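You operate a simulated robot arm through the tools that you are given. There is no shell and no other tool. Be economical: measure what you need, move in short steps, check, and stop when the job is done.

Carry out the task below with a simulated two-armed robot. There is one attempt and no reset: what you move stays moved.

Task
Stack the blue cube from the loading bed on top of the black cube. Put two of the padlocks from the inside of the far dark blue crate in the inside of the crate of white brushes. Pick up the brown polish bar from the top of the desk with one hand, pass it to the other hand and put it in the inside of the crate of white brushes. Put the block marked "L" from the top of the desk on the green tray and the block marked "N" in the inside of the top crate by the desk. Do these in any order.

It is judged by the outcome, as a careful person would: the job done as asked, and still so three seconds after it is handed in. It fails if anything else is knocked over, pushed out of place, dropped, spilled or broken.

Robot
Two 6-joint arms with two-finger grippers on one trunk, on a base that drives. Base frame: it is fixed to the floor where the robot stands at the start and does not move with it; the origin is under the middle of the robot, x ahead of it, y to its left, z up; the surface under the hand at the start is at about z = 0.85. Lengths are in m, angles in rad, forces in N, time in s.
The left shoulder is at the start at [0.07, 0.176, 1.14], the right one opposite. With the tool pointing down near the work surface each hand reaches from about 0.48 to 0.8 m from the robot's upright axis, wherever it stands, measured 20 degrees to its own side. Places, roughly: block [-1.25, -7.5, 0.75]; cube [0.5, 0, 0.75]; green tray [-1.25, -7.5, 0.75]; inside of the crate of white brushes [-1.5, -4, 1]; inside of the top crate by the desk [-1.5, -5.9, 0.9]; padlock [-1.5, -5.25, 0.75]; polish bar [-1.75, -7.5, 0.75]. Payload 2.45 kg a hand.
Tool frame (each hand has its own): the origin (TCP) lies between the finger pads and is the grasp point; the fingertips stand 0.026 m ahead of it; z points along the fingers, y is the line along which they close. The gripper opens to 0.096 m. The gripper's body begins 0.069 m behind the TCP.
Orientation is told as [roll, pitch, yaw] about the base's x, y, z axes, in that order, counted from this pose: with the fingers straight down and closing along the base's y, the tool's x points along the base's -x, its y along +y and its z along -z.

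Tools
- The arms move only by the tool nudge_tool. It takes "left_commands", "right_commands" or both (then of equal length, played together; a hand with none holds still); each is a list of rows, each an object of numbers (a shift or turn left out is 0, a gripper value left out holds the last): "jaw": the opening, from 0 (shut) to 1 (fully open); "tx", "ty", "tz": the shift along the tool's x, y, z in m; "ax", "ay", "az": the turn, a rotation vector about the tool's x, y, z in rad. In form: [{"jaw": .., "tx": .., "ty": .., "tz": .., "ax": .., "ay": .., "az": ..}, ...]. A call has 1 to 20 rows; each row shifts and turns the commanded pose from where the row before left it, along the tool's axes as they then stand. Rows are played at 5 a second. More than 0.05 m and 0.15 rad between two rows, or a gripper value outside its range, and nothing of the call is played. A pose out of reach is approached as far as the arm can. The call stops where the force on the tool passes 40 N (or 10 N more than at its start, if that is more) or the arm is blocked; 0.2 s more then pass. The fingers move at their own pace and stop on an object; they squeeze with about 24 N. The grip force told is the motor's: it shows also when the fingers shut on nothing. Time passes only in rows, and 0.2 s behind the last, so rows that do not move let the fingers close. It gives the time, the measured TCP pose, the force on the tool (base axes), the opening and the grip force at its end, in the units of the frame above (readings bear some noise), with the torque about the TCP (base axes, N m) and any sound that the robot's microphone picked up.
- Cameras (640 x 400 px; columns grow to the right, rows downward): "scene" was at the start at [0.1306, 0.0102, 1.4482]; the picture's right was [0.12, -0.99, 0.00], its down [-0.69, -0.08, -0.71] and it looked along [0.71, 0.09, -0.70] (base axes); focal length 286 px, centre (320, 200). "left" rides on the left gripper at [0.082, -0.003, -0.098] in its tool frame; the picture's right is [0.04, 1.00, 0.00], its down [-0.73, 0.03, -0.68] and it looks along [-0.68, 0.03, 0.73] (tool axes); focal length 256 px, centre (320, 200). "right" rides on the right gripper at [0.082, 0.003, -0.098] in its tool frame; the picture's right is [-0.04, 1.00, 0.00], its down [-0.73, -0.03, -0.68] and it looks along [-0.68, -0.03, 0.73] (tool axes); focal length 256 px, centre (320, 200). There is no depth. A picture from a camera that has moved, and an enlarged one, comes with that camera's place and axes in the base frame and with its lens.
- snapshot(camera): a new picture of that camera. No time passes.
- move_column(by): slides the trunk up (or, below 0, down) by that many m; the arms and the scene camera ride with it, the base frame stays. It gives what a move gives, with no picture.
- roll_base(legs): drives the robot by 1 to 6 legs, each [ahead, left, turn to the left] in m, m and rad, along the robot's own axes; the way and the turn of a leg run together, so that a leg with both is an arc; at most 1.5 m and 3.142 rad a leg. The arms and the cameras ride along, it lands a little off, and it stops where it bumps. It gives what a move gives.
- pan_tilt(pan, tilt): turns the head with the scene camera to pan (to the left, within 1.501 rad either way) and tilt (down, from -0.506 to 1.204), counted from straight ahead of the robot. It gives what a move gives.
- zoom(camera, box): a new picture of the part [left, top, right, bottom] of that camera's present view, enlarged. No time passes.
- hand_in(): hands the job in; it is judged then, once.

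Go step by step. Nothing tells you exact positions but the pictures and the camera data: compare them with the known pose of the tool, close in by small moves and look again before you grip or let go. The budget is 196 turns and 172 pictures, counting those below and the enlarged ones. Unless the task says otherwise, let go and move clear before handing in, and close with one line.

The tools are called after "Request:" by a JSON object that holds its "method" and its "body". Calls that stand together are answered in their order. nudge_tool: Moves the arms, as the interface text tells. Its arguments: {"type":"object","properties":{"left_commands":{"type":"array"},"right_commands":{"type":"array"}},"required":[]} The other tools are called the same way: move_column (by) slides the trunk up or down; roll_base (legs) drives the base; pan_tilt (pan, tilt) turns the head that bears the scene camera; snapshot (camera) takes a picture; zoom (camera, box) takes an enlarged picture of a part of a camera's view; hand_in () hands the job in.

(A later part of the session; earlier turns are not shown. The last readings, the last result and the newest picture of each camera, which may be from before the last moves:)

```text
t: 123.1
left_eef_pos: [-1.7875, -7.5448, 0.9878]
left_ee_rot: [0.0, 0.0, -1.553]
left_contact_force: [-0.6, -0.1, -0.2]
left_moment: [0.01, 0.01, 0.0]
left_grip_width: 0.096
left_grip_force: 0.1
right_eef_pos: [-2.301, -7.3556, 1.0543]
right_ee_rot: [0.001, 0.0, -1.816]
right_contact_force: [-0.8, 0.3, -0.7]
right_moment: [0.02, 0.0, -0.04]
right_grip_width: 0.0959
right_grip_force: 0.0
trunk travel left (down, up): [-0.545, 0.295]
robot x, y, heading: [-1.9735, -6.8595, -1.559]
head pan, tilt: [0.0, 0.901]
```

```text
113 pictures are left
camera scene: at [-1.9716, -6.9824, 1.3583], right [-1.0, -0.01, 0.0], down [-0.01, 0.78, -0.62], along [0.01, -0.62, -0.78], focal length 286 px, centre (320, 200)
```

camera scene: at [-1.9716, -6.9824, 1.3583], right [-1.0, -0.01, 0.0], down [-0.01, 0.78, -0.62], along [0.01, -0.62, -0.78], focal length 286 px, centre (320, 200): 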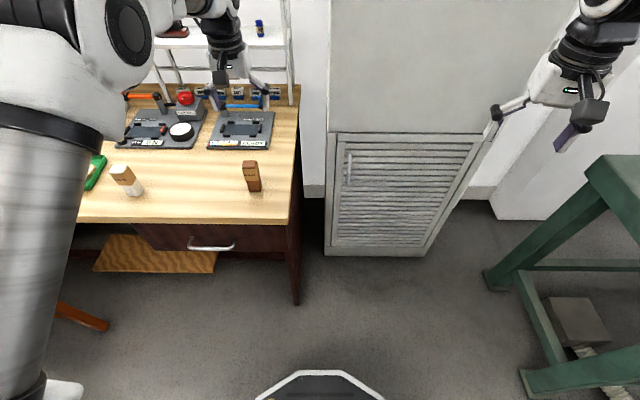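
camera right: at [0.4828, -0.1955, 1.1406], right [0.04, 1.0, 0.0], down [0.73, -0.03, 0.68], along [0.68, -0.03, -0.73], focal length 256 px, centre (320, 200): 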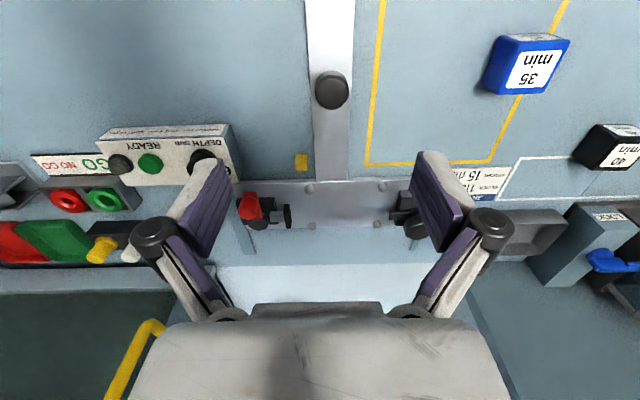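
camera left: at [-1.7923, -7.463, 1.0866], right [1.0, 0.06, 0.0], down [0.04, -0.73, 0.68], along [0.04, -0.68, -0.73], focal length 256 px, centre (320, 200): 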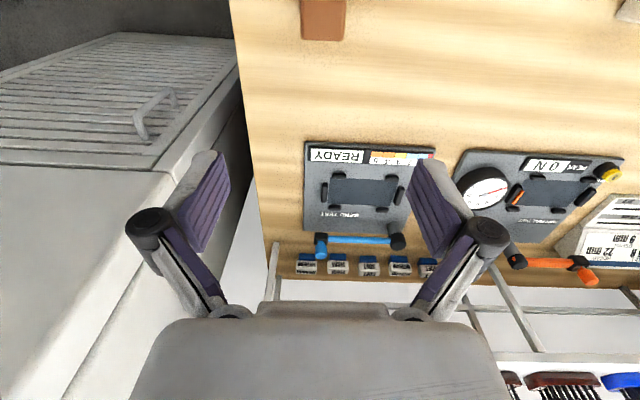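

Request:
{"method": "nudge_tool", "body": {"left_commands": [{"tx": 0.04}, {"tx": 0.02}, {}]}}

Request:
{"method": "snapshot", "body": {"camera": "left"}}

Request:
{"method": "zoom", "body": {"camera": "scene", "box": [210, 130, 290, 210]}}

```text
t: 123.9
left_eef_pos: [-1.7896, -7.4839, 0.9859]
left_ee_rot: [-0.001, 0.0, -1.554]
left_contact_force: [0.5, -0.6, 0.7]
left_moment: [-0.02, 0.0, -0.02]
left_grip_width: 0.096
left_grip_force: 0.1
right_eef_pos: [-2.2999, -7.3555, 1.0531]
right_ee_rot: [0.0, 0.0, -1.815]
right_contact_force: [0.1, -0.6, -0.3]
right_moment: [0.07, 0.04, -0.03]
right_grip_width: 0.0958
right_grip_force: 0.1
trunk travel left (down, up): [-0.545, 0.295]
robot x, y, heading: [-1.967, -6.8557, -1.562]
head pan, tilt: [0.0, 0.901]
```

```text
112 pictures are left
camera left: at [-1.7938, -7.4029, 1.0843], right [1.0, 0.06, 0.0], down [0.04, -0.73, 0.68], along [0.04, -0.68, -0.73], focal length 256 px, centre (320, 200)
```

left: 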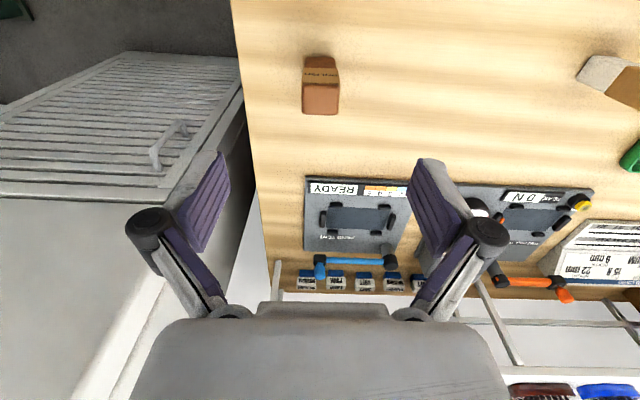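

```text
5.00 times, centred on (250, 170) of scene
camera zoom: at [-1.9711, -6.9829, 1.3582], right [-1.0, -0.01, 0.0], down [-0.01, 0.78, -0.62], along [0.01, -0.62, -0.78], focal length 1432 px, centre (670, 350)
```

zoom: 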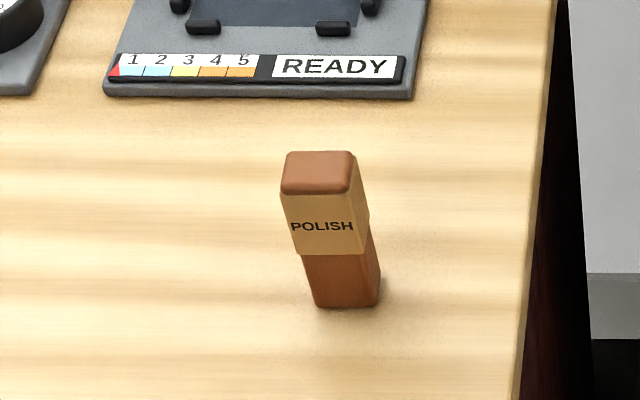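

The bar stands at (−1.785, −7.503) and measures 0.0375 × 0.027 × 0.09 m. Before picking it, I'll test how far inward the right hand can come for the hand-over.

Request:
{"method": "nudge_tool", "body": {"right_commands": [{"az": -0.127}, {"az": -0.128}, {"ty": 0.05}, {"ty": 0.05}, {"ty": 0.05}, {"ty": 0.05}, {"ty": 0.05}, {}, {}]}}

```text
t: 125.9
left_eef_pos: [-1.789, -7.4849, 0.9852]
left_ee_rot: [0.0, -0.001, -1.553]
left_contact_force: [0.2, 0.5, -0.4]
left_moment: [-0.01, -0.01, 0.01]
left_grip_width: 0.0956
left_grip_force: 0.0
right_eef_pos: [-2.0749, -7.3635, 1.0725]
right_ee_rot: [0.052, -0.011, -1.576]
right_contact_force: [1.2, -0.4, -0.4]
right_moment: [0.0, -0.01, 0.03]
right_grip_width: 0.0957
right_grip_force: 0.1
right hand out of reach, approached as far as the arm can: row 7
trunk travel left (down, up): [-0.545, 0.295]
robot x, y, heading: [-1.9691, -6.8577, -1.557]
head pan, tilt: [0.0, 0.901]
```

The right hand can't get nearer than about 0.1 m to the middle with the tool down. For the hand-over I'll have it point sideways to the left, so I'll test that posture first: outward, yaw −90°, then tilt inward.

Request:
{"method": "nudge_tool", "body": {"right_commands": [{"ty": -0.05}, {"ty": -0.05}, {"ty": -0.05}, {"az": 0.143}, {"az": 0.143}, {"az": 0.143}, {"az": 0.143}, {"az": 0.143}, {"az": 0.143}, {"az": 0.143}, {"az": 0.143}, {"az": 0.143}, {"az": 0.143}, {"az": 0.143}, {}]}}

Request:
{"method": "nudge_tool", "body": {"right_commands": [{"ay": 0.143}, {"ay": 0.143}, {"ay": 0.143}, {"ay": 0.143}, {"ay": 0.143}, {"ay": 0.143}, {"ay": 0.143}, {"ay": 0.143}, {"ay": 0.143}, {"ay": 0.143}, {"ay": 0.14}, {}]}}

Request:
{"method": "snapshot", "body": {"camera": "scene"}}

```text
t: 129.1
left_eef_pos: [-1.7902, -7.4848, 0.9861]
left_ee_rot: [0.0, 0.002, -1.553]
left_contact_force: [0.7, -0.3, 0.0]
left_moment: [0.02, -0.04, -0.01]
left_grip_width: 0.0959
left_grip_force: 0.0
right_eef_pos: [-2.2159, -7.3616, 1.0588]
right_ee_rot: [0.0, 0.0, -3.137]
right_contact_force: [0.1, 0.0, 0.3]
right_moment: [0.0, 0.01, 0.05]
right_grip_width: 0.096
right_grip_force: 0.1
trunk travel left (down, up): [-0.545, 0.295]
robot x, y, heading: [-1.9725, -6.8571, -1.564]
head pan, tilt: [0.0, 0.901]
```

```text
t: 131.7
left_eef_pos: [-1.7887, -7.484, 0.9865]
left_ee_rot: [-0.001, 0.001, -1.555]
left_contact_force: [0.0, 0.6, -0.6]
left_moment: [0.04, -0.01, -0.02]
left_grip_width: 0.0959
left_grip_force: 0.2
right_eef_pos: [-2.217, -7.3635, 1.0586]
right_ee_rot: [1.452, 1.571, -1.681]
right_contact_force: [0.5, 0.6, -0.8]
right_moment: [-0.02, -0.01, -0.02]
right_grip_width: 0.096
right_grip_force: 0.1
trunk travel left (down, up): [-0.545, 0.295]
robot x, y, heading: [-1.9708, -6.8568, -1.564]
head pan, tilt: [0.0, 0.901]
```

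```text
110 pictures are left
camera scene: at [-1.9712, -6.9819, 1.3583], right [-1.0, -0.01, 0.0], down [-0.01, 0.78, -0.62], along [0.01, -0.62, -0.78], focal length 286 px, centre (320, 200)
```

scene: 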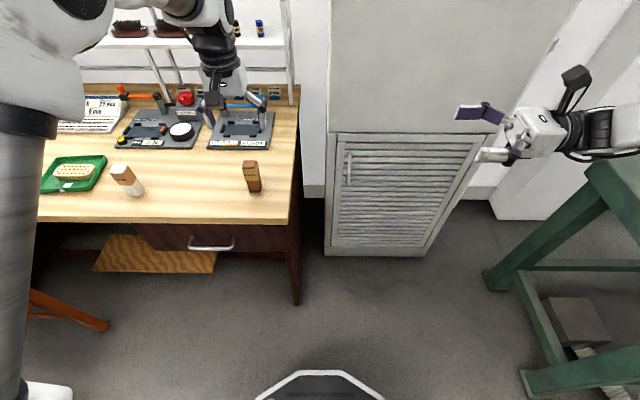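

The right hand now points horizontally left. I'll test moving it inward along its own axis.

Request:
{"method": "nudge_tool", "body": {"right_commands": [{"tz": 0.05}, {"tz": 0.05}, {"tz": 0.05}, {"tz": 0.05}, {"tz": 0.04}, {}, {}]}}

```text
t: 133.3
left_eef_pos: [-1.789, -7.4835, 0.9854]
left_ee_rot: [0.0, 0.0, -1.553]
left_contact_force: [-0.8, 0.4, 0.9]
left_moment: [-0.02, 0.01, 0.01]
left_grip_width: 0.0962
left_grip_force: 0.0
right_eef_pos: [-1.9734, -7.3619, 1.0553]
right_ee_rot: [0.25, 1.57, -2.881]
right_contact_force: [0.5, -0.7, -0.5]
right_moment: [0.02, 0.03, 0.02]
right_grip_width: 0.0964
right_grip_force: 0.2
trunk travel left (down, up): [-0.545, 0.295]
robot x, y, heading: [-1.9738, -6.8562, -1.559]
head pan, tilt: [0.0, 0.901]
```

That posture works right up to the middle. I'll back the right hand off and lower the left hand over the bar.

Request:
{"method": "nudge_tool", "body": {"right_commands": [{"tz": -0.05}, {"tz": -0.05}, {"tz": -0.04}, {}, {}], "left_commands": [{"tx": -0.019, "ty": 0.004}, {"tz": 0.045}, {"tz": 0.045}, {}, {}]}}

Request:
{"method": "snapshot", "body": {"camera": "left"}}

Request:
{"method": "zoom", "body": {"camera": "scene", "box": [190, 90, 310, 210]}}

```text
t: 134.5
left_eef_pos: [-1.7824, -7.5039, 0.8941]
left_ee_rot: [0.001, 0.0, -1.555]
left_contact_force: [-0.4, 0.5, -0.6]
left_moment: [-0.01, 0.02, 0.0]
left_grip_width: 0.0962
left_grip_force: 0.0
right_eef_pos: [-2.1166, -7.3635, 1.0578]
right_ee_rot: [0.198, 1.57, -2.935]
right_contact_force: [0.3, 0.1, 0.0]
right_moment: [0.04, 0.01, -0.01]
right_grip_width: 0.0961
right_grip_force: 0.1
trunk travel left (down, up): [-0.545, 0.295]
robot x, y, heading: [-1.9716, -6.8552, -1.56]
head pan, tilt: [0.0, 0.901]
```

```text
109 pictures are left
camera left: at [-1.7873, -7.4217, 0.9938], right [1.0, 0.06, 0.0], down [0.04, -0.73, 0.68], along [0.04, -0.68, -0.73], focal length 256 px, centre (320, 200)
```

left: 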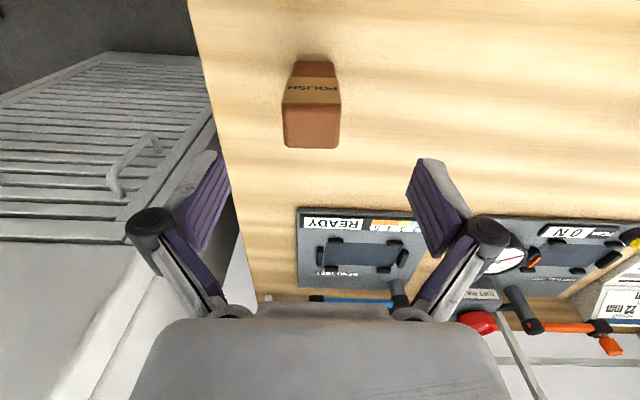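

```text
3.33 times, centred on (250, 150) of scene
camera zoom: at [-1.9718, -6.9826, 1.3582], right [-1.0, -0.01, 0.0], down [-0.01, 0.78, -0.62], along [0.01, -0.62, -0.78], focal length 955 px, centre (553, 367)
```

zoom: 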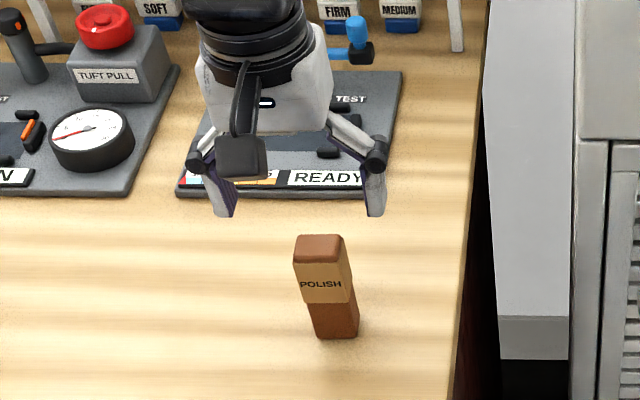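

Request:
{"method": "nudge_tool", "body": {"left_commands": [{"tx": 0.005, "ty": -0.005}, {"tz": 0.03}, {"tz": 0.026}, {}]}}

Request:
{"method": "snapshot", "body": {"camera": "left"}}

```text
t: 135.5
left_eef_pos: [-1.7888, -7.4998, 0.8405]
left_ee_rot: [0.001, -0.001, -1.552]
left_contact_force: [0.0, 0.0, 1.1]
left_moment: [0.01, 0.03, 0.01]
left_grip_width: 0.0958
left_grip_force: 0.0
right_eef_pos: [-2.1152, -7.3628, 1.0589]
right_ee_rot: [0.465, 1.57, -2.668]
right_contact_force: [-1.2, -0.5, -0.8]
right_moment: [0.01, 0.01, 0.03]
right_grip_width: 0.0959
right_grip_force: 0.0
trunk travel left (down, up): [-0.545, 0.295]
robot x, y, heading: [-1.9698, -6.8574, -1.561]
head pan, tilt: [0.0, 0.901]
```

```text
107 pictures are left
camera left: at [-1.7926, -7.4183, 0.9388], right [1.0, 0.06, 0.0], down [0.04, -0.73, 0.68], along [0.04, -0.68, -0.73], focal length 256 px, centre (320, 200)
```

left: 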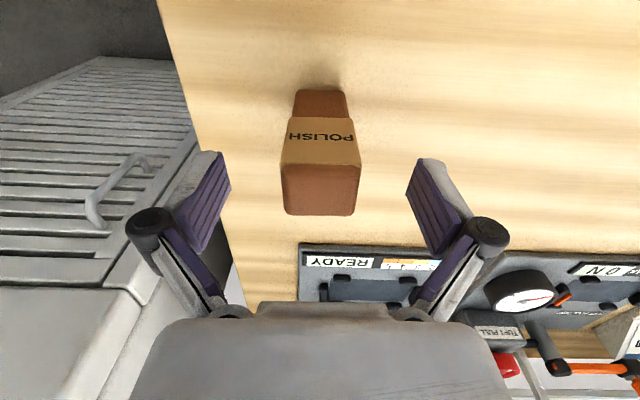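

Request:
{"method": "nudge_tool", "body": {"left_commands": [{"jaw": 0}, {"jaw": 0}, {"jaw": 0}, {"tz": -0.04}, {"tz": -0.05}, {"tz": -0.05}, {"tz": -0.05}, {}]}}

Request:
{"method": "snapshot", "body": {"camera": "left"}}

```text
t: 137.3
left_eef_pos: [-1.7937, -7.4989, 1.0313]
left_ee_rot: [0.0, 0.0, -1.553]
left_contact_force: [0.0, -0.7, -1.3]
left_moment: [0.01, -0.01, 0.01]
left_grip_width: 0.0337
left_grip_force: 23.7
right_eef_pos: [-2.1148, -7.3639, 1.0585]
right_ee_rot: [-0.287, 1.569, 2.864]
right_contact_force: [-0.2, 0.3, -0.6]
right_moment: [-0.01, -0.01, 0.0]
right_grip_width: 0.0959
right_grip_force: 0.0
trunk travel left (down, up): [-0.545, 0.295]
robot x, y, heading: [-1.9739, -6.8554, -1.563]
head pan, tilt: [0.0, 0.901]
```

```text
106 pictures are left
camera left: at [-1.7982, -7.4169, 1.1299], right [1.0, 0.06, 0.0], down [0.04, -0.73, 0.68], along [0.04, -0.68, -0.73], focal length 256 px, centre (320, 200)
```

left: 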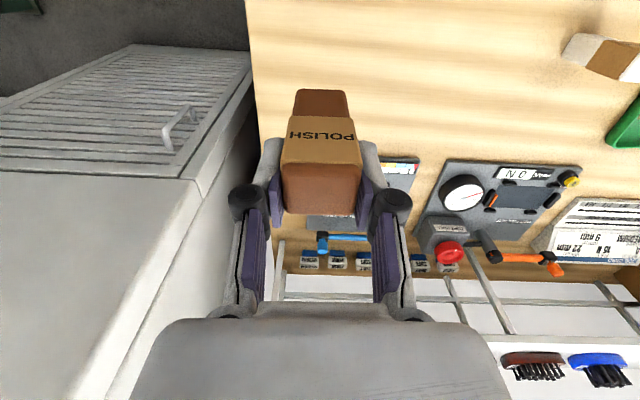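

The bar is firmly held near its top. I'll bring the left hand in front of the robot for the hand-over.

Request:
{"method": "nudge_tool", "body": {"left_commands": [{"tz": -0.045}, {"tz": -0.04}, {"tx": 0.045, "ty": -0.018}, {"tx": 0.045, "ty": -0.018}, {"tx": 0.046, "ty": -0.018}, {}, {}]}}

Request:
{"method": "snapshot", "body": {"camera": "scene"}}

Request:
{"method": "snapshot", "body": {"camera": "right"}}

```text
t: 138.9
left_eef_pos: [-1.8475, -7.3633, 1.118]
left_ee_rot: [0.001, -0.001, -1.554]
left_contact_force: [-0.1, 0.7, -1.7]
left_moment: [0.0, -0.04, 0.04]
left_grip_width: 0.0333
left_grip_force: 24.0
right_eef_pos: [-2.1143, -7.3625, 1.0585]
right_ee_rot: [0.314, 1.57, -2.818]
right_contact_force: [-1.2, 0.2, -0.1]
right_moment: [0.0, -0.01, -0.01]
right_grip_width: 0.0959
right_grip_force: 0.0
trunk travel left (down, up): [-0.545, 0.295]
robot x, y, heading: [-1.968, -6.8577, -1.564]
head pan, tilt: [0.0, 0.901]
```

```text
105 pictures are left
camera scene: at [-1.9715, -6.9823, 1.3583], right [-1.0, -0.01, 0.0], down [-0.01, 0.78, -0.62], along [0.01, -0.62, -0.78], focal length 286 px, centre (320, 200)
```

scene: 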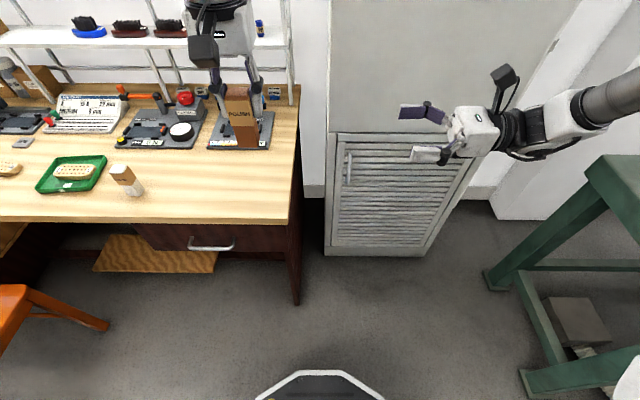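

```text
104 pictures are left
camera right: at [-2.2116, -7.3678, 1.1403], right [0.01, -1.0, -0.04], down [-0.68, 0.02, -0.73], along [0.73, 0.03, -0.68], focal length 256 px, centre (320, 200)
```

right: 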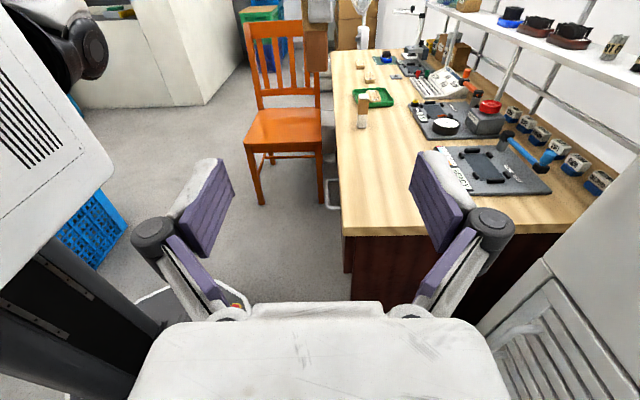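

Request:
{"method": "nudge_tool", "body": {"right_commands": [{"tz": 0.05, "tx": 0.004}, {"tz": 0.05}, {"tz": 0.05}, {"tz": 0.03}, {}, {}]}}

Request:
{"method": "snapshot", "body": {"camera": "right"}}

Request:
{"method": "snapshot", "body": {"camera": "scene"}}

```text
refused: row 1 steps farther than a row can; nothing moved
```

```text
103 pictures are left
camera right: at [-2.2116, -7.3678, 1.1403], right [0.01, -1.0, -0.04], down [-0.68, 0.02, -0.73], along [0.73, 0.03, -0.68], focal length 256 px, centre (320, 200)
```

right: 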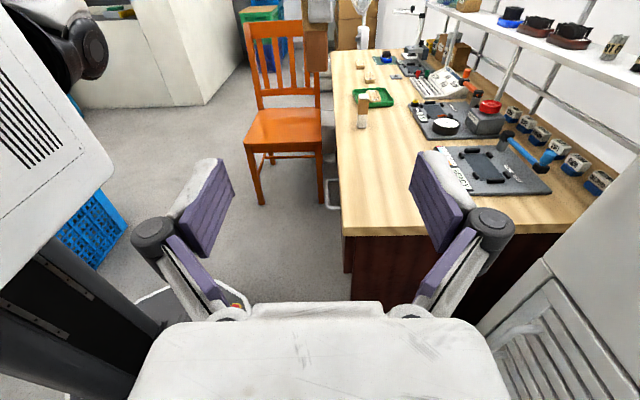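

```text
102 pictures are left
camera scene: at [-1.9715, -6.9823, 1.3583], right [-1.0, -0.01, 0.0], down [-0.01, 0.78, -0.62], along [0.01, -0.62, -0.78], focal length 286 px, centre (320, 200)
```

scene: 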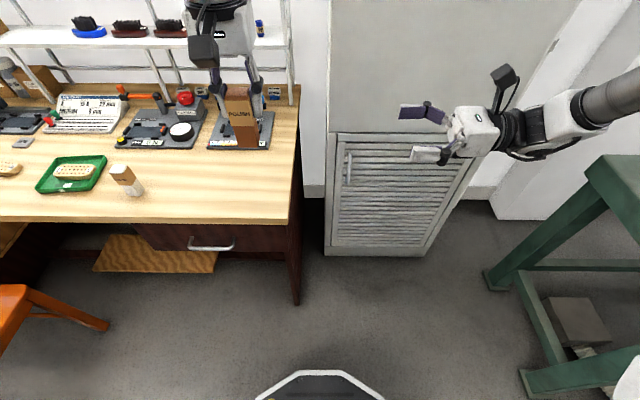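

Request:
{"method": "nudge_tool", "body": {"right_commands": [{"tz": 0.045, "tx": 0.004}, {"tz": 0.045}, {"tz": 0.045}, {"tz": 0.045}, {}, {}]}}

Request:
{"method": "snapshot", "body": {"camera": "right"}}

Request:
{"method": "snapshot", "body": {"camera": "scene"}}

```text
t: 140.3
left_eef_pos: [-1.8471, -7.3631, 1.1169]
left_ee_rot: [-0.002, -0.002, -1.553]
left_contact_force: [-0.1, -0.3, -1.5]
left_moment: [-0.04, -0.01, -0.01]
left_grip_width: 0.0335
left_grip_force: 24.4
right_eef_pos: [-1.9364, -7.3616, 1.0588]
right_ee_rot: [0.166, 1.569, -2.966]
right_contact_force: [0.1, 0.0, 0.1]
right_moment: [-0.01, 0.0, 0.01]
right_grip_width: 0.0961
right_grip_force: 0.0
trunk travel left (down, up): [-0.545, 0.295]
robot x, y, heading: [-1.9718, -6.8559, -1.562]
head pan, tilt: [0.0, 0.901]
```

```text
101 pictures are left
camera right: at [-2.0315, -7.366, 1.1412], right [0.01, -1.0, -0.04], down [-0.68, 0.02, -0.73], along [0.73, 0.03, -0.68], focal length 256 px, centre (320, 200)
```

right: 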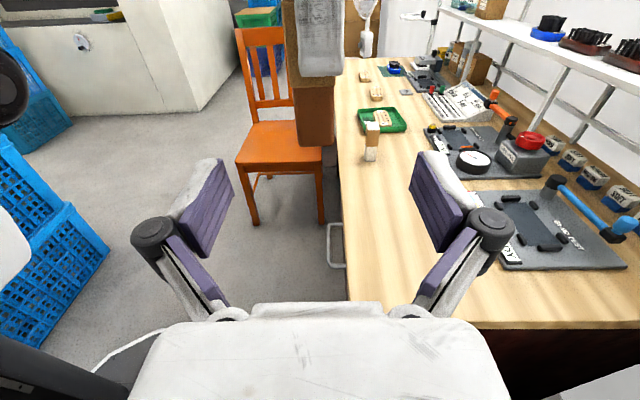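

```text
100 pictures are left
camera scene: at [-1.9704, -6.9825, 1.3582], right [-1.0, -0.01, 0.0], down [-0.01, 0.78, -0.62], along [0.01, -0.62, -0.78], focal length 286 px, centre (320, 200)
```

scene: 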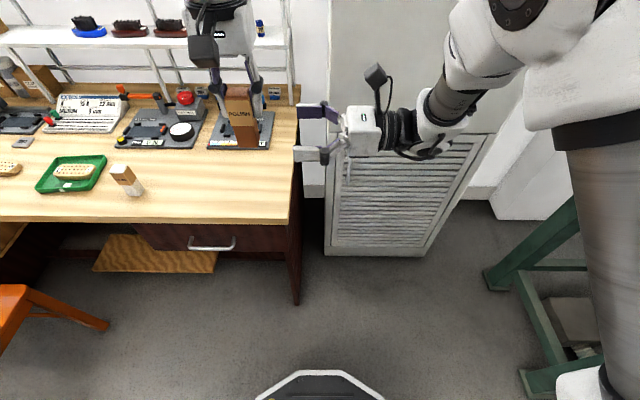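

The bar's lower part is lined up between the right fingers. I'll advance to it.

Request:
{"method": "nudge_tool", "body": {"right_commands": [{"tz": 0.04, "tx": 0.001}, {"tz": 0.03}, {"tz": 0.015}, {}, {}]}}

Request:
{"method": "snapshot", "body": {"camera": "right"}}

Request:
{"method": "zoom", "body": {"camera": "scene", "box": [160, 50, 400, 200]}}

```text
t: 141.7
left_eef_pos: [-1.8468, -7.3622, 1.1162]
left_ee_rot: [0.0, 0.001, -1.552]
left_contact_force: [-0.2, 0.6, -1.3]
left_moment: [-0.01, -0.02, 0.01]
left_grip_width: 0.0332
left_grip_force: 23.8
right_eef_pos: [-1.9051, -7.3948, 1.0805]
right_ee_rot: [-3.049, 1.506, 0.047]
right_contact_force: [0.1, -0.6, -0.1]
right_moment: [0.01, -0.01, 0.01]
right_grip_width: 0.0957
right_grip_force: 0.2
right hand out of reach, approached as far as the arm can: row 2, 3
trunk travel left (down, up): [-0.545, 0.295]
robot x, y, heading: [-1.9705, -6.8585, -1.557]
head pan, tilt: [0.0, 0.901]
stopped in row 5 (right hand): the arm was blocked; the commanded pose is now the measured one
```

```text
99 pictures are left
camera right: at [-2.007, -7.3946, 1.1557], right [-0.04, -1.0, -0.05], down [-0.63, 0.06, -0.78], along [0.78, 0.0, -0.63], focal length 256 px, centre (320, 200)
```

right: 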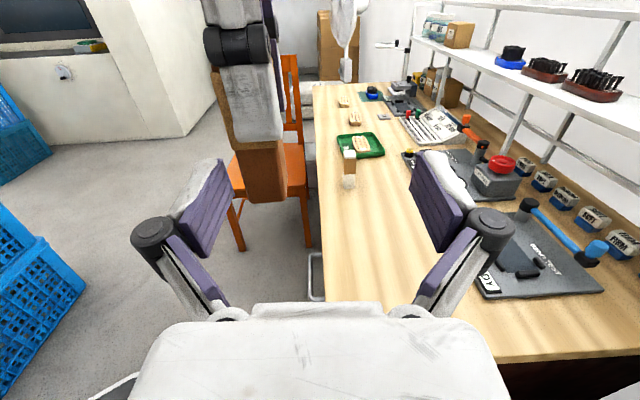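

```text
2.67 times, centred on (280, 125) of scene
camera zoom: at [-1.9713, -6.9827, 1.3582], right [-1.0, -0.01, 0.0], down [-0.01, 0.78, -0.62], along [0.01, -0.62, -0.78], focal length 764 px, centre (427, 400)
```

zoom: 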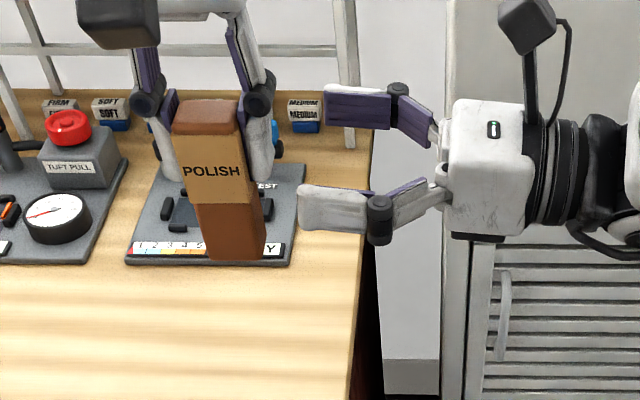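

The right hand stops short of the bar. I'll retreat and square it, then tilt the left hand about 45° so the bar's lower end leans toward the right hand.

Request:
{"method": "nudge_tool", "body": {"right_commands": [{"tz": -0.04}, {"tz": -0.04}, {"tz": -0.04, "ay": -0.07, "ax": 0.04, "az": -0.044}, {"ty": -0.033, "tx": -0.01}, {}, {}]}}

Request:
{"method": "nudge_tool", "body": {"left_commands": [{"ax": 0.134}, {"ax": 0.134}, {"ax": 0.134}, {"ax": 0.134}, {"ax": 0.134}, {"ax": 0.13}, {"ty": -0.019, "tz": 0.02}, {"ty": -0.019, "tz": 0.019}, {}, {}]}}

Request:
{"method": "snapshot", "body": {"camera": "scene"}}

Request:
{"method": "snapshot", "body": {"camera": "right"}}

```text
t: 143.1
left_eef_pos: [-1.8472, -7.3634, 1.118]
left_ee_rot: [0.001, 0.0, -1.553]
left_contact_force: [-0.3, 0.6, -0.1]
left_moment: [-0.04, 0.01, -0.02]
left_grip_width: 0.0336
left_grip_force: 23.3
right_eef_pos: [-2.0202, -7.3557, 1.0639]
right_ee_rot: [1.282, 1.528, -1.863]
right_contact_force: [0.6, -0.3, 0.1]
right_moment: [0.02, 0.0, -0.03]
right_grip_width: 0.096
right_grip_force: 0.2
trunk travel left (down, up): [-0.545, 0.295]
robot x, y, heading: [-1.9751, -6.856, -1.562]
head pan, tilt: [0.0, 0.901]
```

```text
t: 145.3
left_eef_pos: [-1.9055, -7.3657, 1.1197]
left_ee_rot: [-0.798, 0.0, -1.554]
left_contact_force: [-0.5, -0.3, -1.7]
left_moment: [-0.01, -0.07, 0.0]
left_grip_width: 0.0335
left_grip_force: 23.7
right_eef_pos: [-2.0206, -7.3573, 1.0641]
right_ee_rot: [1.295, 1.525, -1.849]
right_contact_force: [0.0, -0.1, 0.7]
right_moment: [0.02, 0.04, 0.01]
right_grip_width: 0.096
right_grip_force: 0.0
trunk travel left (down, up): [-0.545, 0.295]
robot x, y, heading: [-1.9706, -6.858, -1.561]
head pan, tilt: [0.0, 0.901]
```

```text
97 pictures are left
camera scene: at [-1.9721, -6.9825, 1.3583], right [-1.0, -0.01, 0.0], down [-0.01, 0.78, -0.62], along [0.01, -0.62, -0.78], focal length 286 px, centre (320, 200)
```

scene: 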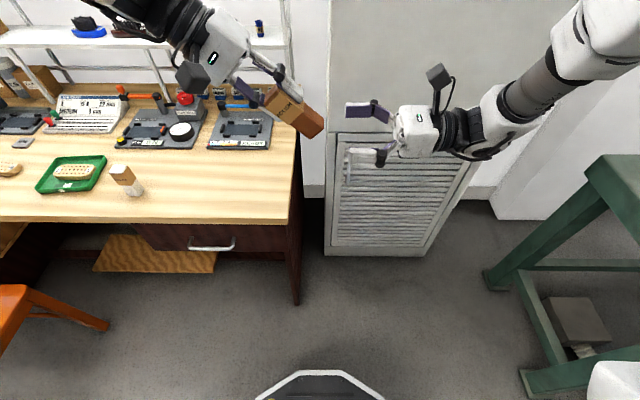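

```text
96 pictures are left
camera right: at [-2.1162, -7.3562, 1.146], right [0.0, -1.0, 0.0], down [-0.69, 0.0, -0.73], along [0.73, 0.0, -0.69], focal length 256 px, centre (320, 200)
```

right: 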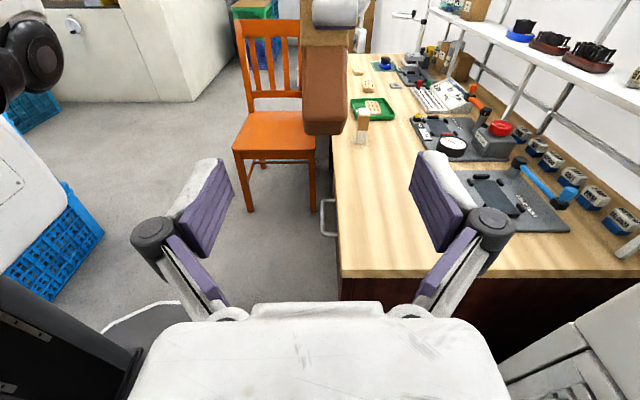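

The bar now leans toward the right hand, with the grip point near (−1.945, −7.366, 1.081). I'll advance the right hand to it.

Request:
{"method": "nudge_tool", "body": {"right_commands": [{"tx": 0.017, "ty": 0.008}, {"tz": 0.035}, {"tz": 0.03}, {"tz": 0.008}, {}, {}]}}

Request:
{"method": "snapshot", "body": {"camera": "right"}}

Request:
{"method": "zoom", "body": {"camera": "scene", "box": [200, 50, 440, 200]}}

```text
t: 146.7
left_eef_pos: [-1.9041, -7.3641, 1.1185]
left_ee_rot: [-0.8, 0.0, -1.553]
left_contact_force: [-0.3, -0.5, -1.3]
left_moment: [0.0, -0.02, -0.01]
left_grip_width: 0.0337
left_grip_force: 23.5
right_eef_pos: [-1.9475, -7.3648, 1.0781]
right_ee_rot: [1.287, 1.527, -1.856]
right_contact_force: [-0.2, 0.4, 0.5]
right_moment: [-0.04, -0.04, 0.01]
right_grip_width: 0.0959
right_grip_force: 0.0
trunk travel left (down, up): [-0.545, 0.295]
robot x, y, heading: [-1.9693, -6.8579, -1.559]
head pan, tilt: [0.0, 0.901]
```

```text
95 pictures are left
camera right: at [-2.0436, -7.3648, 1.1608], right [0.0, -1.0, 0.0], down [-0.69, 0.0, -0.73], along [0.73, 0.0, -0.69], focal length 256 px, centre (320, 200)
```

right: 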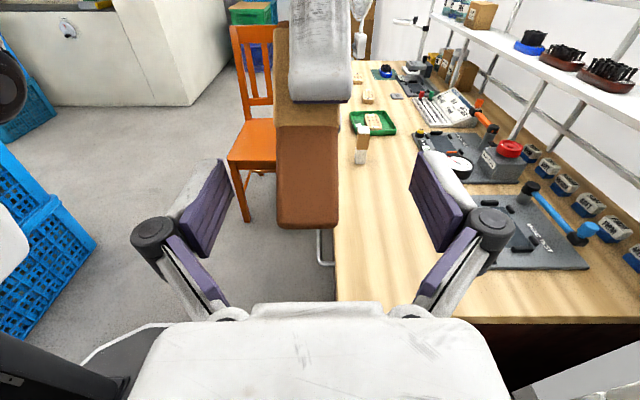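

```text
2.67 times, centred on (320, 125) of scene
camera zoom: at [-1.9714, -6.9824, 1.3583], right [-1.0, -0.01, 0.0], down [-0.01, 0.78, -0.62], along [0.01, -0.62, -0.78], focal length 764 px, centre (320, 400)
```

zoom: 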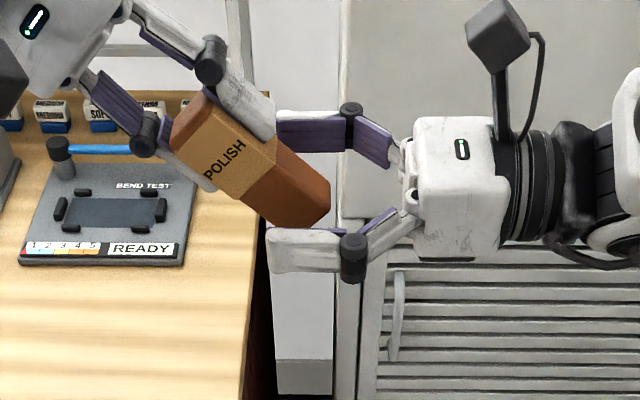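

Request:
{"method": "nudge_tool", "body": {"right_commands": [{"ty": -0.005}, {}, {"jaw": 0}, {"jaw": 0}, {"jaw": 0}, {}]}}

Request:
{"method": "zoom", "body": {"camera": "scene", "box": [200, 50, 440, 200]}}

```text
t: 148.1
left_eef_pos: [-1.904, -7.3649, 1.1183]
left_ee_rot: [-0.799, 0.0, -1.554]
left_contact_force: [15.6, 2.6, 0.2]
left_moment: [-0.23, -0.34, -0.2]
left_grip_width: 0.0336
left_grip_force: 23.9
right_eef_pos: [-1.9478, -7.3586, 1.0779]
right_ee_rot: [1.287, 1.529, -1.857]
right_contact_force: [-16.2, -2.8, -0.6]
right_moment: [0.34, -0.28, -0.06]
right_grip_width: 0.0277
right_grip_force: 23.9
trunk travel left (down, up): [-0.545, 0.295]
robot x, y, heading: [-1.9749, -6.8593, -1.56]
head pan, tilt: [0.0, 0.901]
```

```text
2.67 times, centred on (320, 125) of scene
camera zoom: at [-1.9712, -6.9825, 1.3583], right [-1.0, -0.01, 0.0], down [-0.01, 0.78, -0.62], along [0.01, -0.62, -0.78], focal length 764 px, centre (320, 400)
```

zoom: 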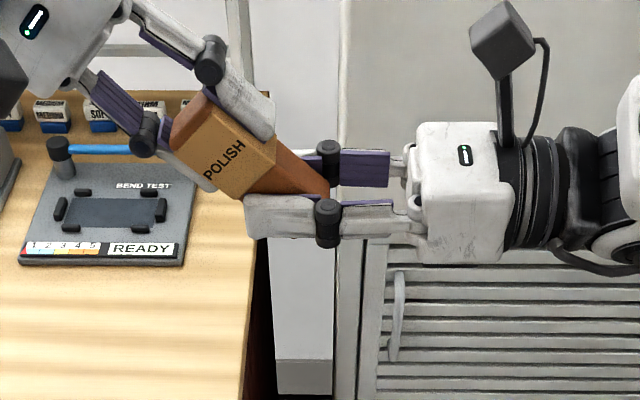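

Both hands hold the bar. I'll open the left hand and draw it back along its axis.

Request:
{"method": "nudge_tool", "body": {"left_commands": [{"jaw": 0.5}, {"jaw": 0.7}, {}, {"tz": -0.04}, {"tz": -0.04}, {"tz": -0.04}, {}]}}

Request:
{"method": "snapshot", "body": {"camera": "scene"}}

```text
t: 149.7
left_eef_pos: [-1.8165, -7.3646, 1.2019]
left_ee_rot: [-0.799, 0.0, -1.554]
left_contact_force: [0.1, 0.1, -0.2]
left_moment: [-0.01, 0.03, -0.01]
left_grip_width: 0.0671
left_grip_force: 0.0
right_eef_pos: [-1.949, -7.3592, 1.078]
right_ee_rot: [1.293, 1.527, -1.851]
right_contact_force: [0.1, -0.1, 0.1]
right_moment: [-0.02, 0.03, -0.02]
right_grip_width: 0.0274
right_grip_force: 24.1
trunk travel left (down, up): [-0.545, 0.295]
robot x, y, heading: [-1.9724, -6.8569, -1.563]
head pan, tilt: [0.0, 0.901]
```

```text
92 pictures are left
camera scene: at [-1.972, -6.9827, 1.3582], right [-1.0, -0.01, 0.0], down [-0.01, 0.78, -0.62], along [0.01, -0.62, -0.78], focal length 286 px, centre (320, 200)
```

scene: 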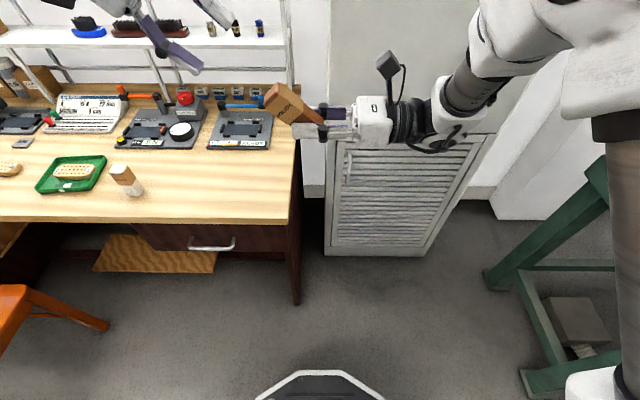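

The hand-over worked and the right hand has the bar. I'll bring both hands back to tool-down postures, well apart.

Request:
{"method": "nudge_tool", "body": {"right_commands": [{"tz": -0.05}, {"tz": -0.05}, {"tz": -0.05}, {"tz": -0.05}, {"ay": -0.14}, {"ay": -0.14}, {"ay": -0.14}, {"ay": -0.14}, {"ay": -0.14}, {"ay": -0.14}, {"ay": -0.14}, {"ay": -0.14}, {"ay": -0.14}, {"ay": -0.14}, {"ay": -0.14}, {}], "left_commands": [{"tz": -0.02}, {}, {}, {}, {"ax": -0.133}, {"ax": -0.133}, {"ax": -0.133}, {"ax": -0.133}, {"ax": -0.133}, {"ax": -0.134}, {"ty": 0.04}, {"ty": 0.02}, {"jaw": 1}, {"tz": 0.04}, {"tz": 0.04}, {"tz": 0.04}]}}

Request:
{"method": "snapshot", "body": {"camera": "scene"}}

```text
t: 153.1
left_eef_pos: [-1.7427, -7.3643, 1.0936]
left_ee_rot: [0.0, 0.0, -1.555]
left_contact_force: [-0.2, 0.0, -1.0]
left_moment: [0.02, 0.02, 0.04]
left_grip_width: 0.0958
left_grip_force: 0.1
right_eef_pos: [-2.1515, -7.358, 1.0799]
right_ee_rot: [0.04, 0.017, 3.139]
right_contact_force: [-0.4, -0.1, 0.4]
right_moment: [0.04, 0.03, -0.03]
right_grip_width: 0.0275
right_grip_force: 24.3
trunk travel left (down, up): [-0.545, 0.295]
robot x, y, heading: [-1.9739, -6.8583, -1.564]
head pan, tilt: [0.0, 0.901]
```

```text
91 pictures are left
camera scene: at [-1.9722, -6.9836, 1.3582], right [-1.0, -0.01, 0.0], down [-0.01, 0.78, -0.62], along [0.01, -0.62, -0.78], focal length 286 px, centre (320, 200)
```

scene: 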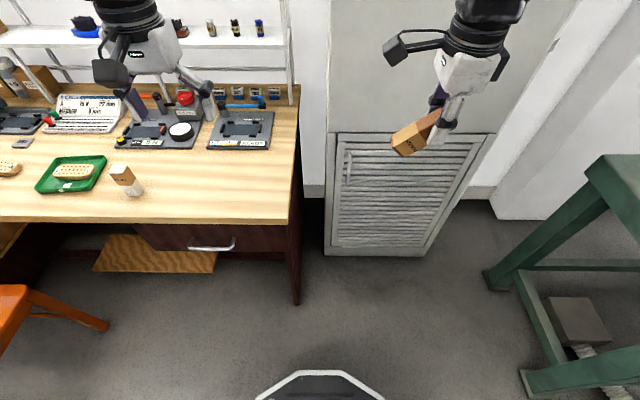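

Next is block N with the left hand. I'll strafe left and slightly forward, keeping clear of the chair, while the arms stay high.

Request:
{"method": "roll_base", "body": {"legs": [[0, 0.3, 0], [0, 0.26, 0], [0.08, 0, 0]]}}

Request:
{"method": "nudge_tool", "body": {"left_commands": [{"az": -0.13}, {"az": -0.13}, {"az": -0.13}, {"az": -0.13}, {"az": -0.13}, {"az": -0.13}, {"az": -0.13}, {"az": -0.13}, {"az": -0.13}, {"az": -0.13}, {"az": -0.13}, {"az": -0.13}, {}]}}

Request:
{"method": "snapshot", "body": {"camera": "scene"}}

```text
t: 157.2
left_eef_pos: [-1.1934, -7.4378, 1.0936]
left_ee_rot: [-0.002, 0.0, -1.557]
left_contact_force: [-0.1, -0.3, -0.4]
left_moment: [0.02, -0.03, 0.01]
left_grip_width: 0.0962
left_grip_force: 0.0
right_eef_pos: [-1.6016, -7.4309, 1.0802]
right_ee_rot: [0.039, 0.018, 3.141]
right_contact_force: [0.3, -0.6, -0.9]
right_moment: [0.01, 0.07, 0.02]
right_grip_width: 0.0274
right_grip_force: 24.0
trunk travel left (down, up): [-0.545, 0.295]
robot x, y, heading: [-1.4252, -6.93, -1.56]
head pan, tilt: [0.0, 0.901]
```

```text
t: 160.0
left_eef_pos: [-1.1943, -7.4368, 1.0939]
left_ee_rot: [0.001, 0.002, 0.003]
left_contact_force: [-0.6, 0.3, -0.3]
left_moment: [0.0, 0.0, -0.03]
left_grip_width: 0.0958
left_grip_force: 0.1
right_eef_pos: [-1.6012, -7.4295, 1.0799]
right_ee_rot: [0.042, 0.017, 3.137]
right_contact_force: [-0.1, -0.4, -0.1]
right_moment: [-0.01, 0.04, 0.0]
right_grip_width: 0.0276
right_grip_force: 23.6
trunk travel left (down, up): [-0.545, 0.295]
robot x, y, heading: [-1.4246, -6.9359, -1.569]
head pan, tilt: [0.0, 0.901]
```

```text
90 pictures are left
camera scene: at [-1.4227, -7.056, 1.3582], right [-1.0, -0.01, 0.0], down [-0.01, 0.78, -0.62], along [0.01, -0.62, -0.78], focal length 286 px, centre (320, 200)
```

scene: 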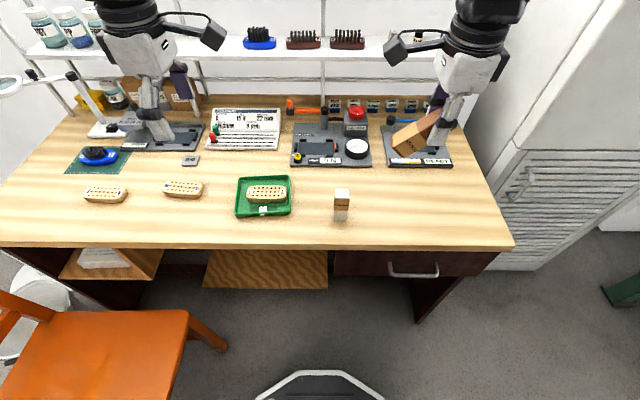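

Request:
{"method": "roll_base", "body": {"legs": [[0.03, 0.03, 0]]}}

Request:
{"method": "nudge_tool", "body": {"left_commands": [{"tx": -0.045, "ty": -0.01}, {"tx": -0.045, "ty": -0.01}, {"tx": -0.045, "ty": -0.01}, {"tx": -0.045, "ty": -0.01}, {"tx": -0.045, "ty": -0.01}, {"tx": -0.045, "ty": -0.01}, {"tz": 0.04}, {"tz": 0.04}, {}, {}]}}

Request:
{"method": "snapshot", "body": {"camera": "left"}}

Request:
{"method": "snapshot", "body": {"camera": "scene"}}

```text
t: 160.9
left_eef_pos: [-1.1654, -7.4654, 1.0947]
left_ee_rot: [-0.004, -0.001, 0.001]
left_contact_force: [0.2, 0.1, 0.0]
left_moment: [0.02, -0.01, -0.02]
left_grip_width: 0.0961
left_grip_force: 0.0
right_eef_pos: [-1.5726, -7.4577, 1.0797]
right_ee_rot: [0.043, 0.018, 3.137]
right_contact_force: [-0.1, -0.1, 0.3]
right_moment: [-0.01, 0.02, 0.01]
right_grip_width: 0.0273
right_grip_force: 24.4
trunk travel left (down, up): [-0.545, 0.295]
robot x, y, heading: [-1.3885, -6.9601, -1.562]
head pan, tilt: [0.0, 0.901]
```

```text
t: 163.1
left_eef_pos: [-0.8925, -7.5266, 1.0129]
left_ee_rot: [-0.001, 0.002, 0.001]
left_contact_force: [-0.2, -0.3, 0.0]
left_moment: [-0.01, -0.02, -0.02]
left_grip_width: 0.0961
left_grip_force: 0.0
right_eef_pos: [-1.5722, -7.4587, 1.0799]
right_ee_rot: [0.041, 0.018, 3.135]
right_contact_force: [-0.3, -0.5, -1.0]
right_moment: [0.01, 0.01, 0.01]
right_grip_width: 0.0274
right_grip_force: 23.8
trunk travel left (down, up): [-0.545, 0.295]
robot x, y, heading: [-1.3937, -6.9594, -1.565]
head pan, tilt: [0.0, 0.901]
```

```text
89 pictures are left
camera left: at [-0.9742, -7.5298, 1.1112], right [-0.04, 1.0, 0.0], down [0.73, 0.03, 0.68], along [0.68, 0.03, -0.73], focal length 256 px, centre (320, 200)
```

left: 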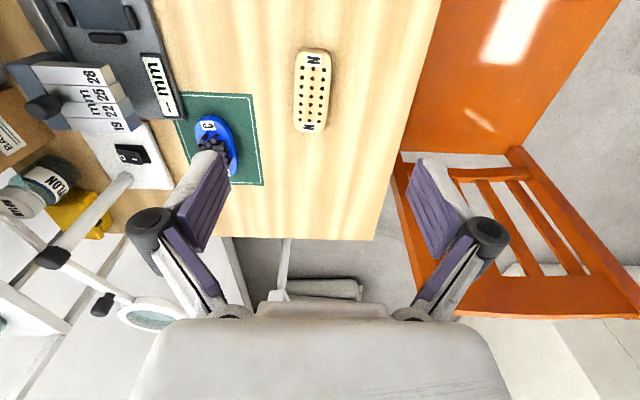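

```text
88 pictures are left
camera scene: at [-1.3928, -7.0855, 1.3582], right [-1.0, -0.01, 0.0], down [-0.01, 0.78, -0.62], along [0.0, -0.62, -0.78], focal length 286 px, centre (320, 200)
```

scene: 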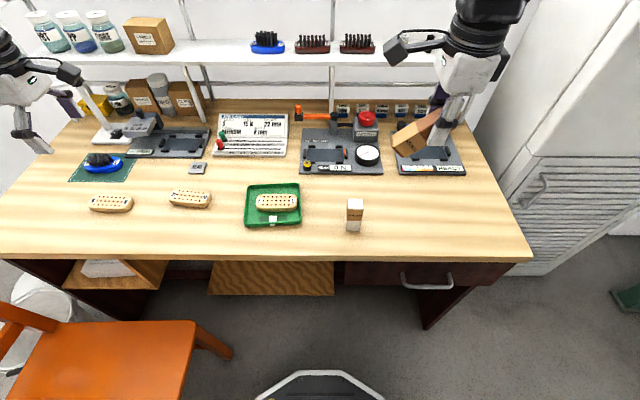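

Request:
{"method": "nudge_tool", "body": {"left_commands": [{"tx": -0.045, "ty": -0.008}, {}, {"tz": 0.045}, {"tz": 0.045}, {"tz": 0.045}, {"tz": 0.045}, {"tz": 0.03}, {}]}}

Request:
{"method": "snapshot", "body": {"camera": "left"}}

```text
t: 164.9
left_eef_pos: [-0.8529, -7.5363, 0.8025]
left_ee_rot: [0.001, 0.001, 0.001]
left_contact_force: [-0.1, -0.5, 0.3]
left_moment: [0.0, -0.02, -0.01]
left_grip_width: 0.0958
left_grip_force: 0.1
right_eef_pos: [-1.5727, -7.4586, 1.08]
right_ee_rot: [0.043, 0.02, 3.137]
right_contact_force: [0.5, 0.1, -0.4]
right_moment: [-0.02, -0.06, 0.0]
right_grip_width: 0.0273
right_grip_force: 24.0
trunk travel left (down, up): [-0.545, 0.295]
robot x, y, heading: [-1.3916, -6.9609, -1.562]
head pan, tilt: [0.0, 0.901]
```

```text
87 pictures are left
camera left: at [-0.9329, -7.54, 0.9022], right [-0.04, 1.0, 0.0], down [0.73, 0.03, 0.68], along [0.68, 0.03, -0.73], focal length 256 px, centre (320, 200)
```

left: 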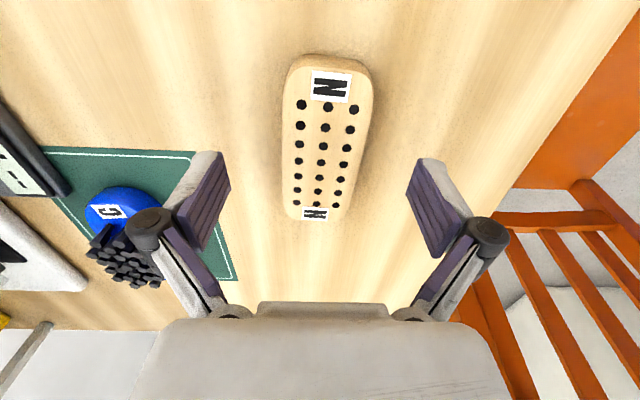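

Request:
{"method": "nudge_tool", "body": {"left_commands": [{"tz": 0.01, "tx": -0.003, "ty": 0.001}, {"tz": 0.005}, {}, {"jaw": 0}, {"jaw": 0}, {"jaw": 0}]}}

Request:
{"method": "nudge_tool", "body": {"left_commands": [{"tz": -0.04}, {"tz": -0.05}, {"tz": -0.05}, {"tz": -0.05}, {"tz": -0.05}, {"tx": 0.045}, {"tx": 0.045}, {"tx": 0.045}, {"tx": 0.045}, {"tx": 0.045}, {"tx": 0.045}, {}]}}

Request:
{"method": "snapshot", "body": {"camera": "left"}}

Request:
{"method": "snapshot", "body": {"camera": "scene"}}

```text
t: 166.3
left_eef_pos: [-0.8471, -7.5347, 0.7875]
left_ee_rot: [-0.001, 0.0, 0.002]
left_contact_force: [0.5, -0.9, 5.3]
left_moment: [-0.1, -0.03, -0.03]
left_grip_width: 0.0452
left_grip_force: 24.3
right_eef_pos: [-1.5733, -7.4598, 1.0807]
right_ee_rot: [0.041, 0.018, 3.136]
right_contact_force: [0.3, 0.3, 0.1]
right_moment: [0.0, 0.05, 0.05]
right_grip_width: 0.0276
right_grip_force: 24.5
trunk travel left (down, up): [-0.545, 0.295]
robot x, y, heading: [-1.3893, -6.959, -1.562]
head pan, tilt: [0.0, 0.901]
```

```text
t: 168.9
left_eef_pos: [-1.1192, -7.5311, 1.026]
left_ee_rot: [0.001, 0.003, 0.003]
left_contact_force: [0.1, -0.3, -0.8]
left_moment: [-0.01, 0.02, 0.01]
left_grip_width: 0.0449
left_grip_force: 23.8
right_eef_pos: [-1.5701, -7.4592, 1.0803]
right_ee_rot: [0.042, 0.018, 3.135]
right_contact_force: [1.9, -0.5, -0.2]
right_moment: [0.01, 0.04, -0.04]
right_grip_width: 0.0276
right_grip_force: 24.7
trunk travel left (down, up): [-0.545, 0.295]
robot x, y, heading: [-1.394, -6.9628, -1.564]
head pan, tilt: [0.0, 0.901]
```

```text
86 pictures are left
camera left: at [-1.2001, -7.5341, 1.1252], right [-0.04, 1.0, 0.0], down [0.74, 0.03, 0.68], along [0.68, 0.03, -0.74], focal length 256 px, centre (320, 200)
```

left: 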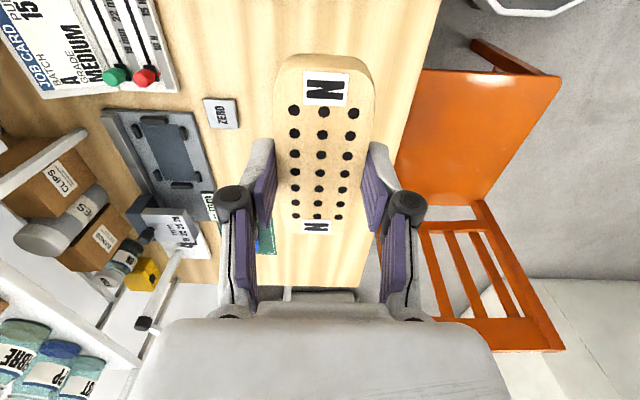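

```text
85 pictures are left
camera scene: at [-1.3912, -7.0852, 1.3582], right [-1.0, -0.01, 0.0], down [-0.01, 0.78, -0.62], along [0.0, -0.62, -0.78], focal length 286 px, centre (320, 200)
```

scene: 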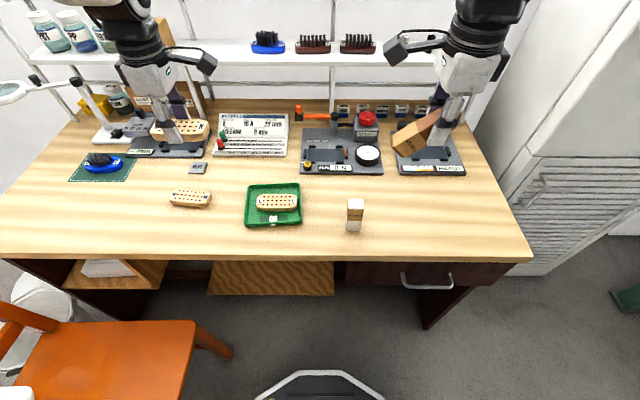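

N is held. I'll back away from the desk, raise the trunk and strafe out between chair and stack.

Request:
{"method": "roll_base", "body": {"legs": [[-0.41, 0, 0]]}}

Request:
{"method": "move_column", "body": {"by": 0.25}}

Request:
{"method": "roll_base", "body": {"legs": [[0, 0.4, -0.008], [0, 0.4, 0]]}}

```text
t: 171.4
left_eef_pos: [-1.1216, -7.1385, 1.0251]
left_ee_rot: [-0.001, 0.003, 0.007]
left_contact_force: [0.2, -0.1, -0.3]
left_moment: [0.0, 0.04, -0.02]
left_grip_width: 0.0451
left_grip_force: 23.6
right_eef_pos: [-1.5739, -7.0689, 1.0787]
right_ee_rot: [0.04, 0.02, 3.138]
right_contact_force: [-0.7, 0.7, -0.1]
right_moment: [-0.01, 0.01, 0.03]
right_grip_width: 0.0276
right_grip_force: 24.0
trunk travel left (down, up): [-0.545, 0.295]
robot x, y, heading: [-1.3948, -6.569, -1.558]
head pan, tilt: [0.0, 0.901]
```

```text
t: 174.0
left_eef_pos: [-1.1215, -7.14, 1.2759]
left_ee_rot: [0.0, 0.001, 0.005]
left_contact_force: [1.0, 0.4, -1.2]
left_moment: [-0.04, -0.01, 0.0]
left_grip_width: 0.0451
left_grip_force: 24.1
right_eef_pos: [-1.5743, -7.069, 1.33]
right_ee_rot: [0.043, 0.019, 3.139]
right_contact_force: [-0.1, -0.2, -1.6]
right_moment: [-0.02, 0.03, 0.02]
right_grip_width: 0.0275
right_grip_force: 24.1
trunk travel left (down, up): [-0.795, 0.045]
robot x, y, heading: [-1.393, -6.5661, -1.562]
head pan, tilt: [0.0, 0.901]
```

```text
t: 178.6
left_eef_pos: [-0.3135, -7.1278, 1.2765]
left_ee_rot: [0.0, 0.0, 0.013]
left_contact_force: [-0.5, 0.9, -0.5]
left_moment: [0.0, 0.0, 0.01]
left_grip_width: 0.045
left_grip_force: 23.9
right_eef_pos: [-0.7677, -7.0631, 1.3287]
right_ee_rot: [0.043, 0.022, -3.133]
right_contact_force: [-0.1, 0.4, -1.1]
right_moment: [-0.03, 0.06, -0.01]
right_grip_width: 0.0274
right_grip_force: 23.9
trunk travel left (down, up): [-0.795, 0.045]
robot x, y, heading: [-0.5916, -6.5611, -1.551]
head pan, tilt: [0.0, 0.901]
```

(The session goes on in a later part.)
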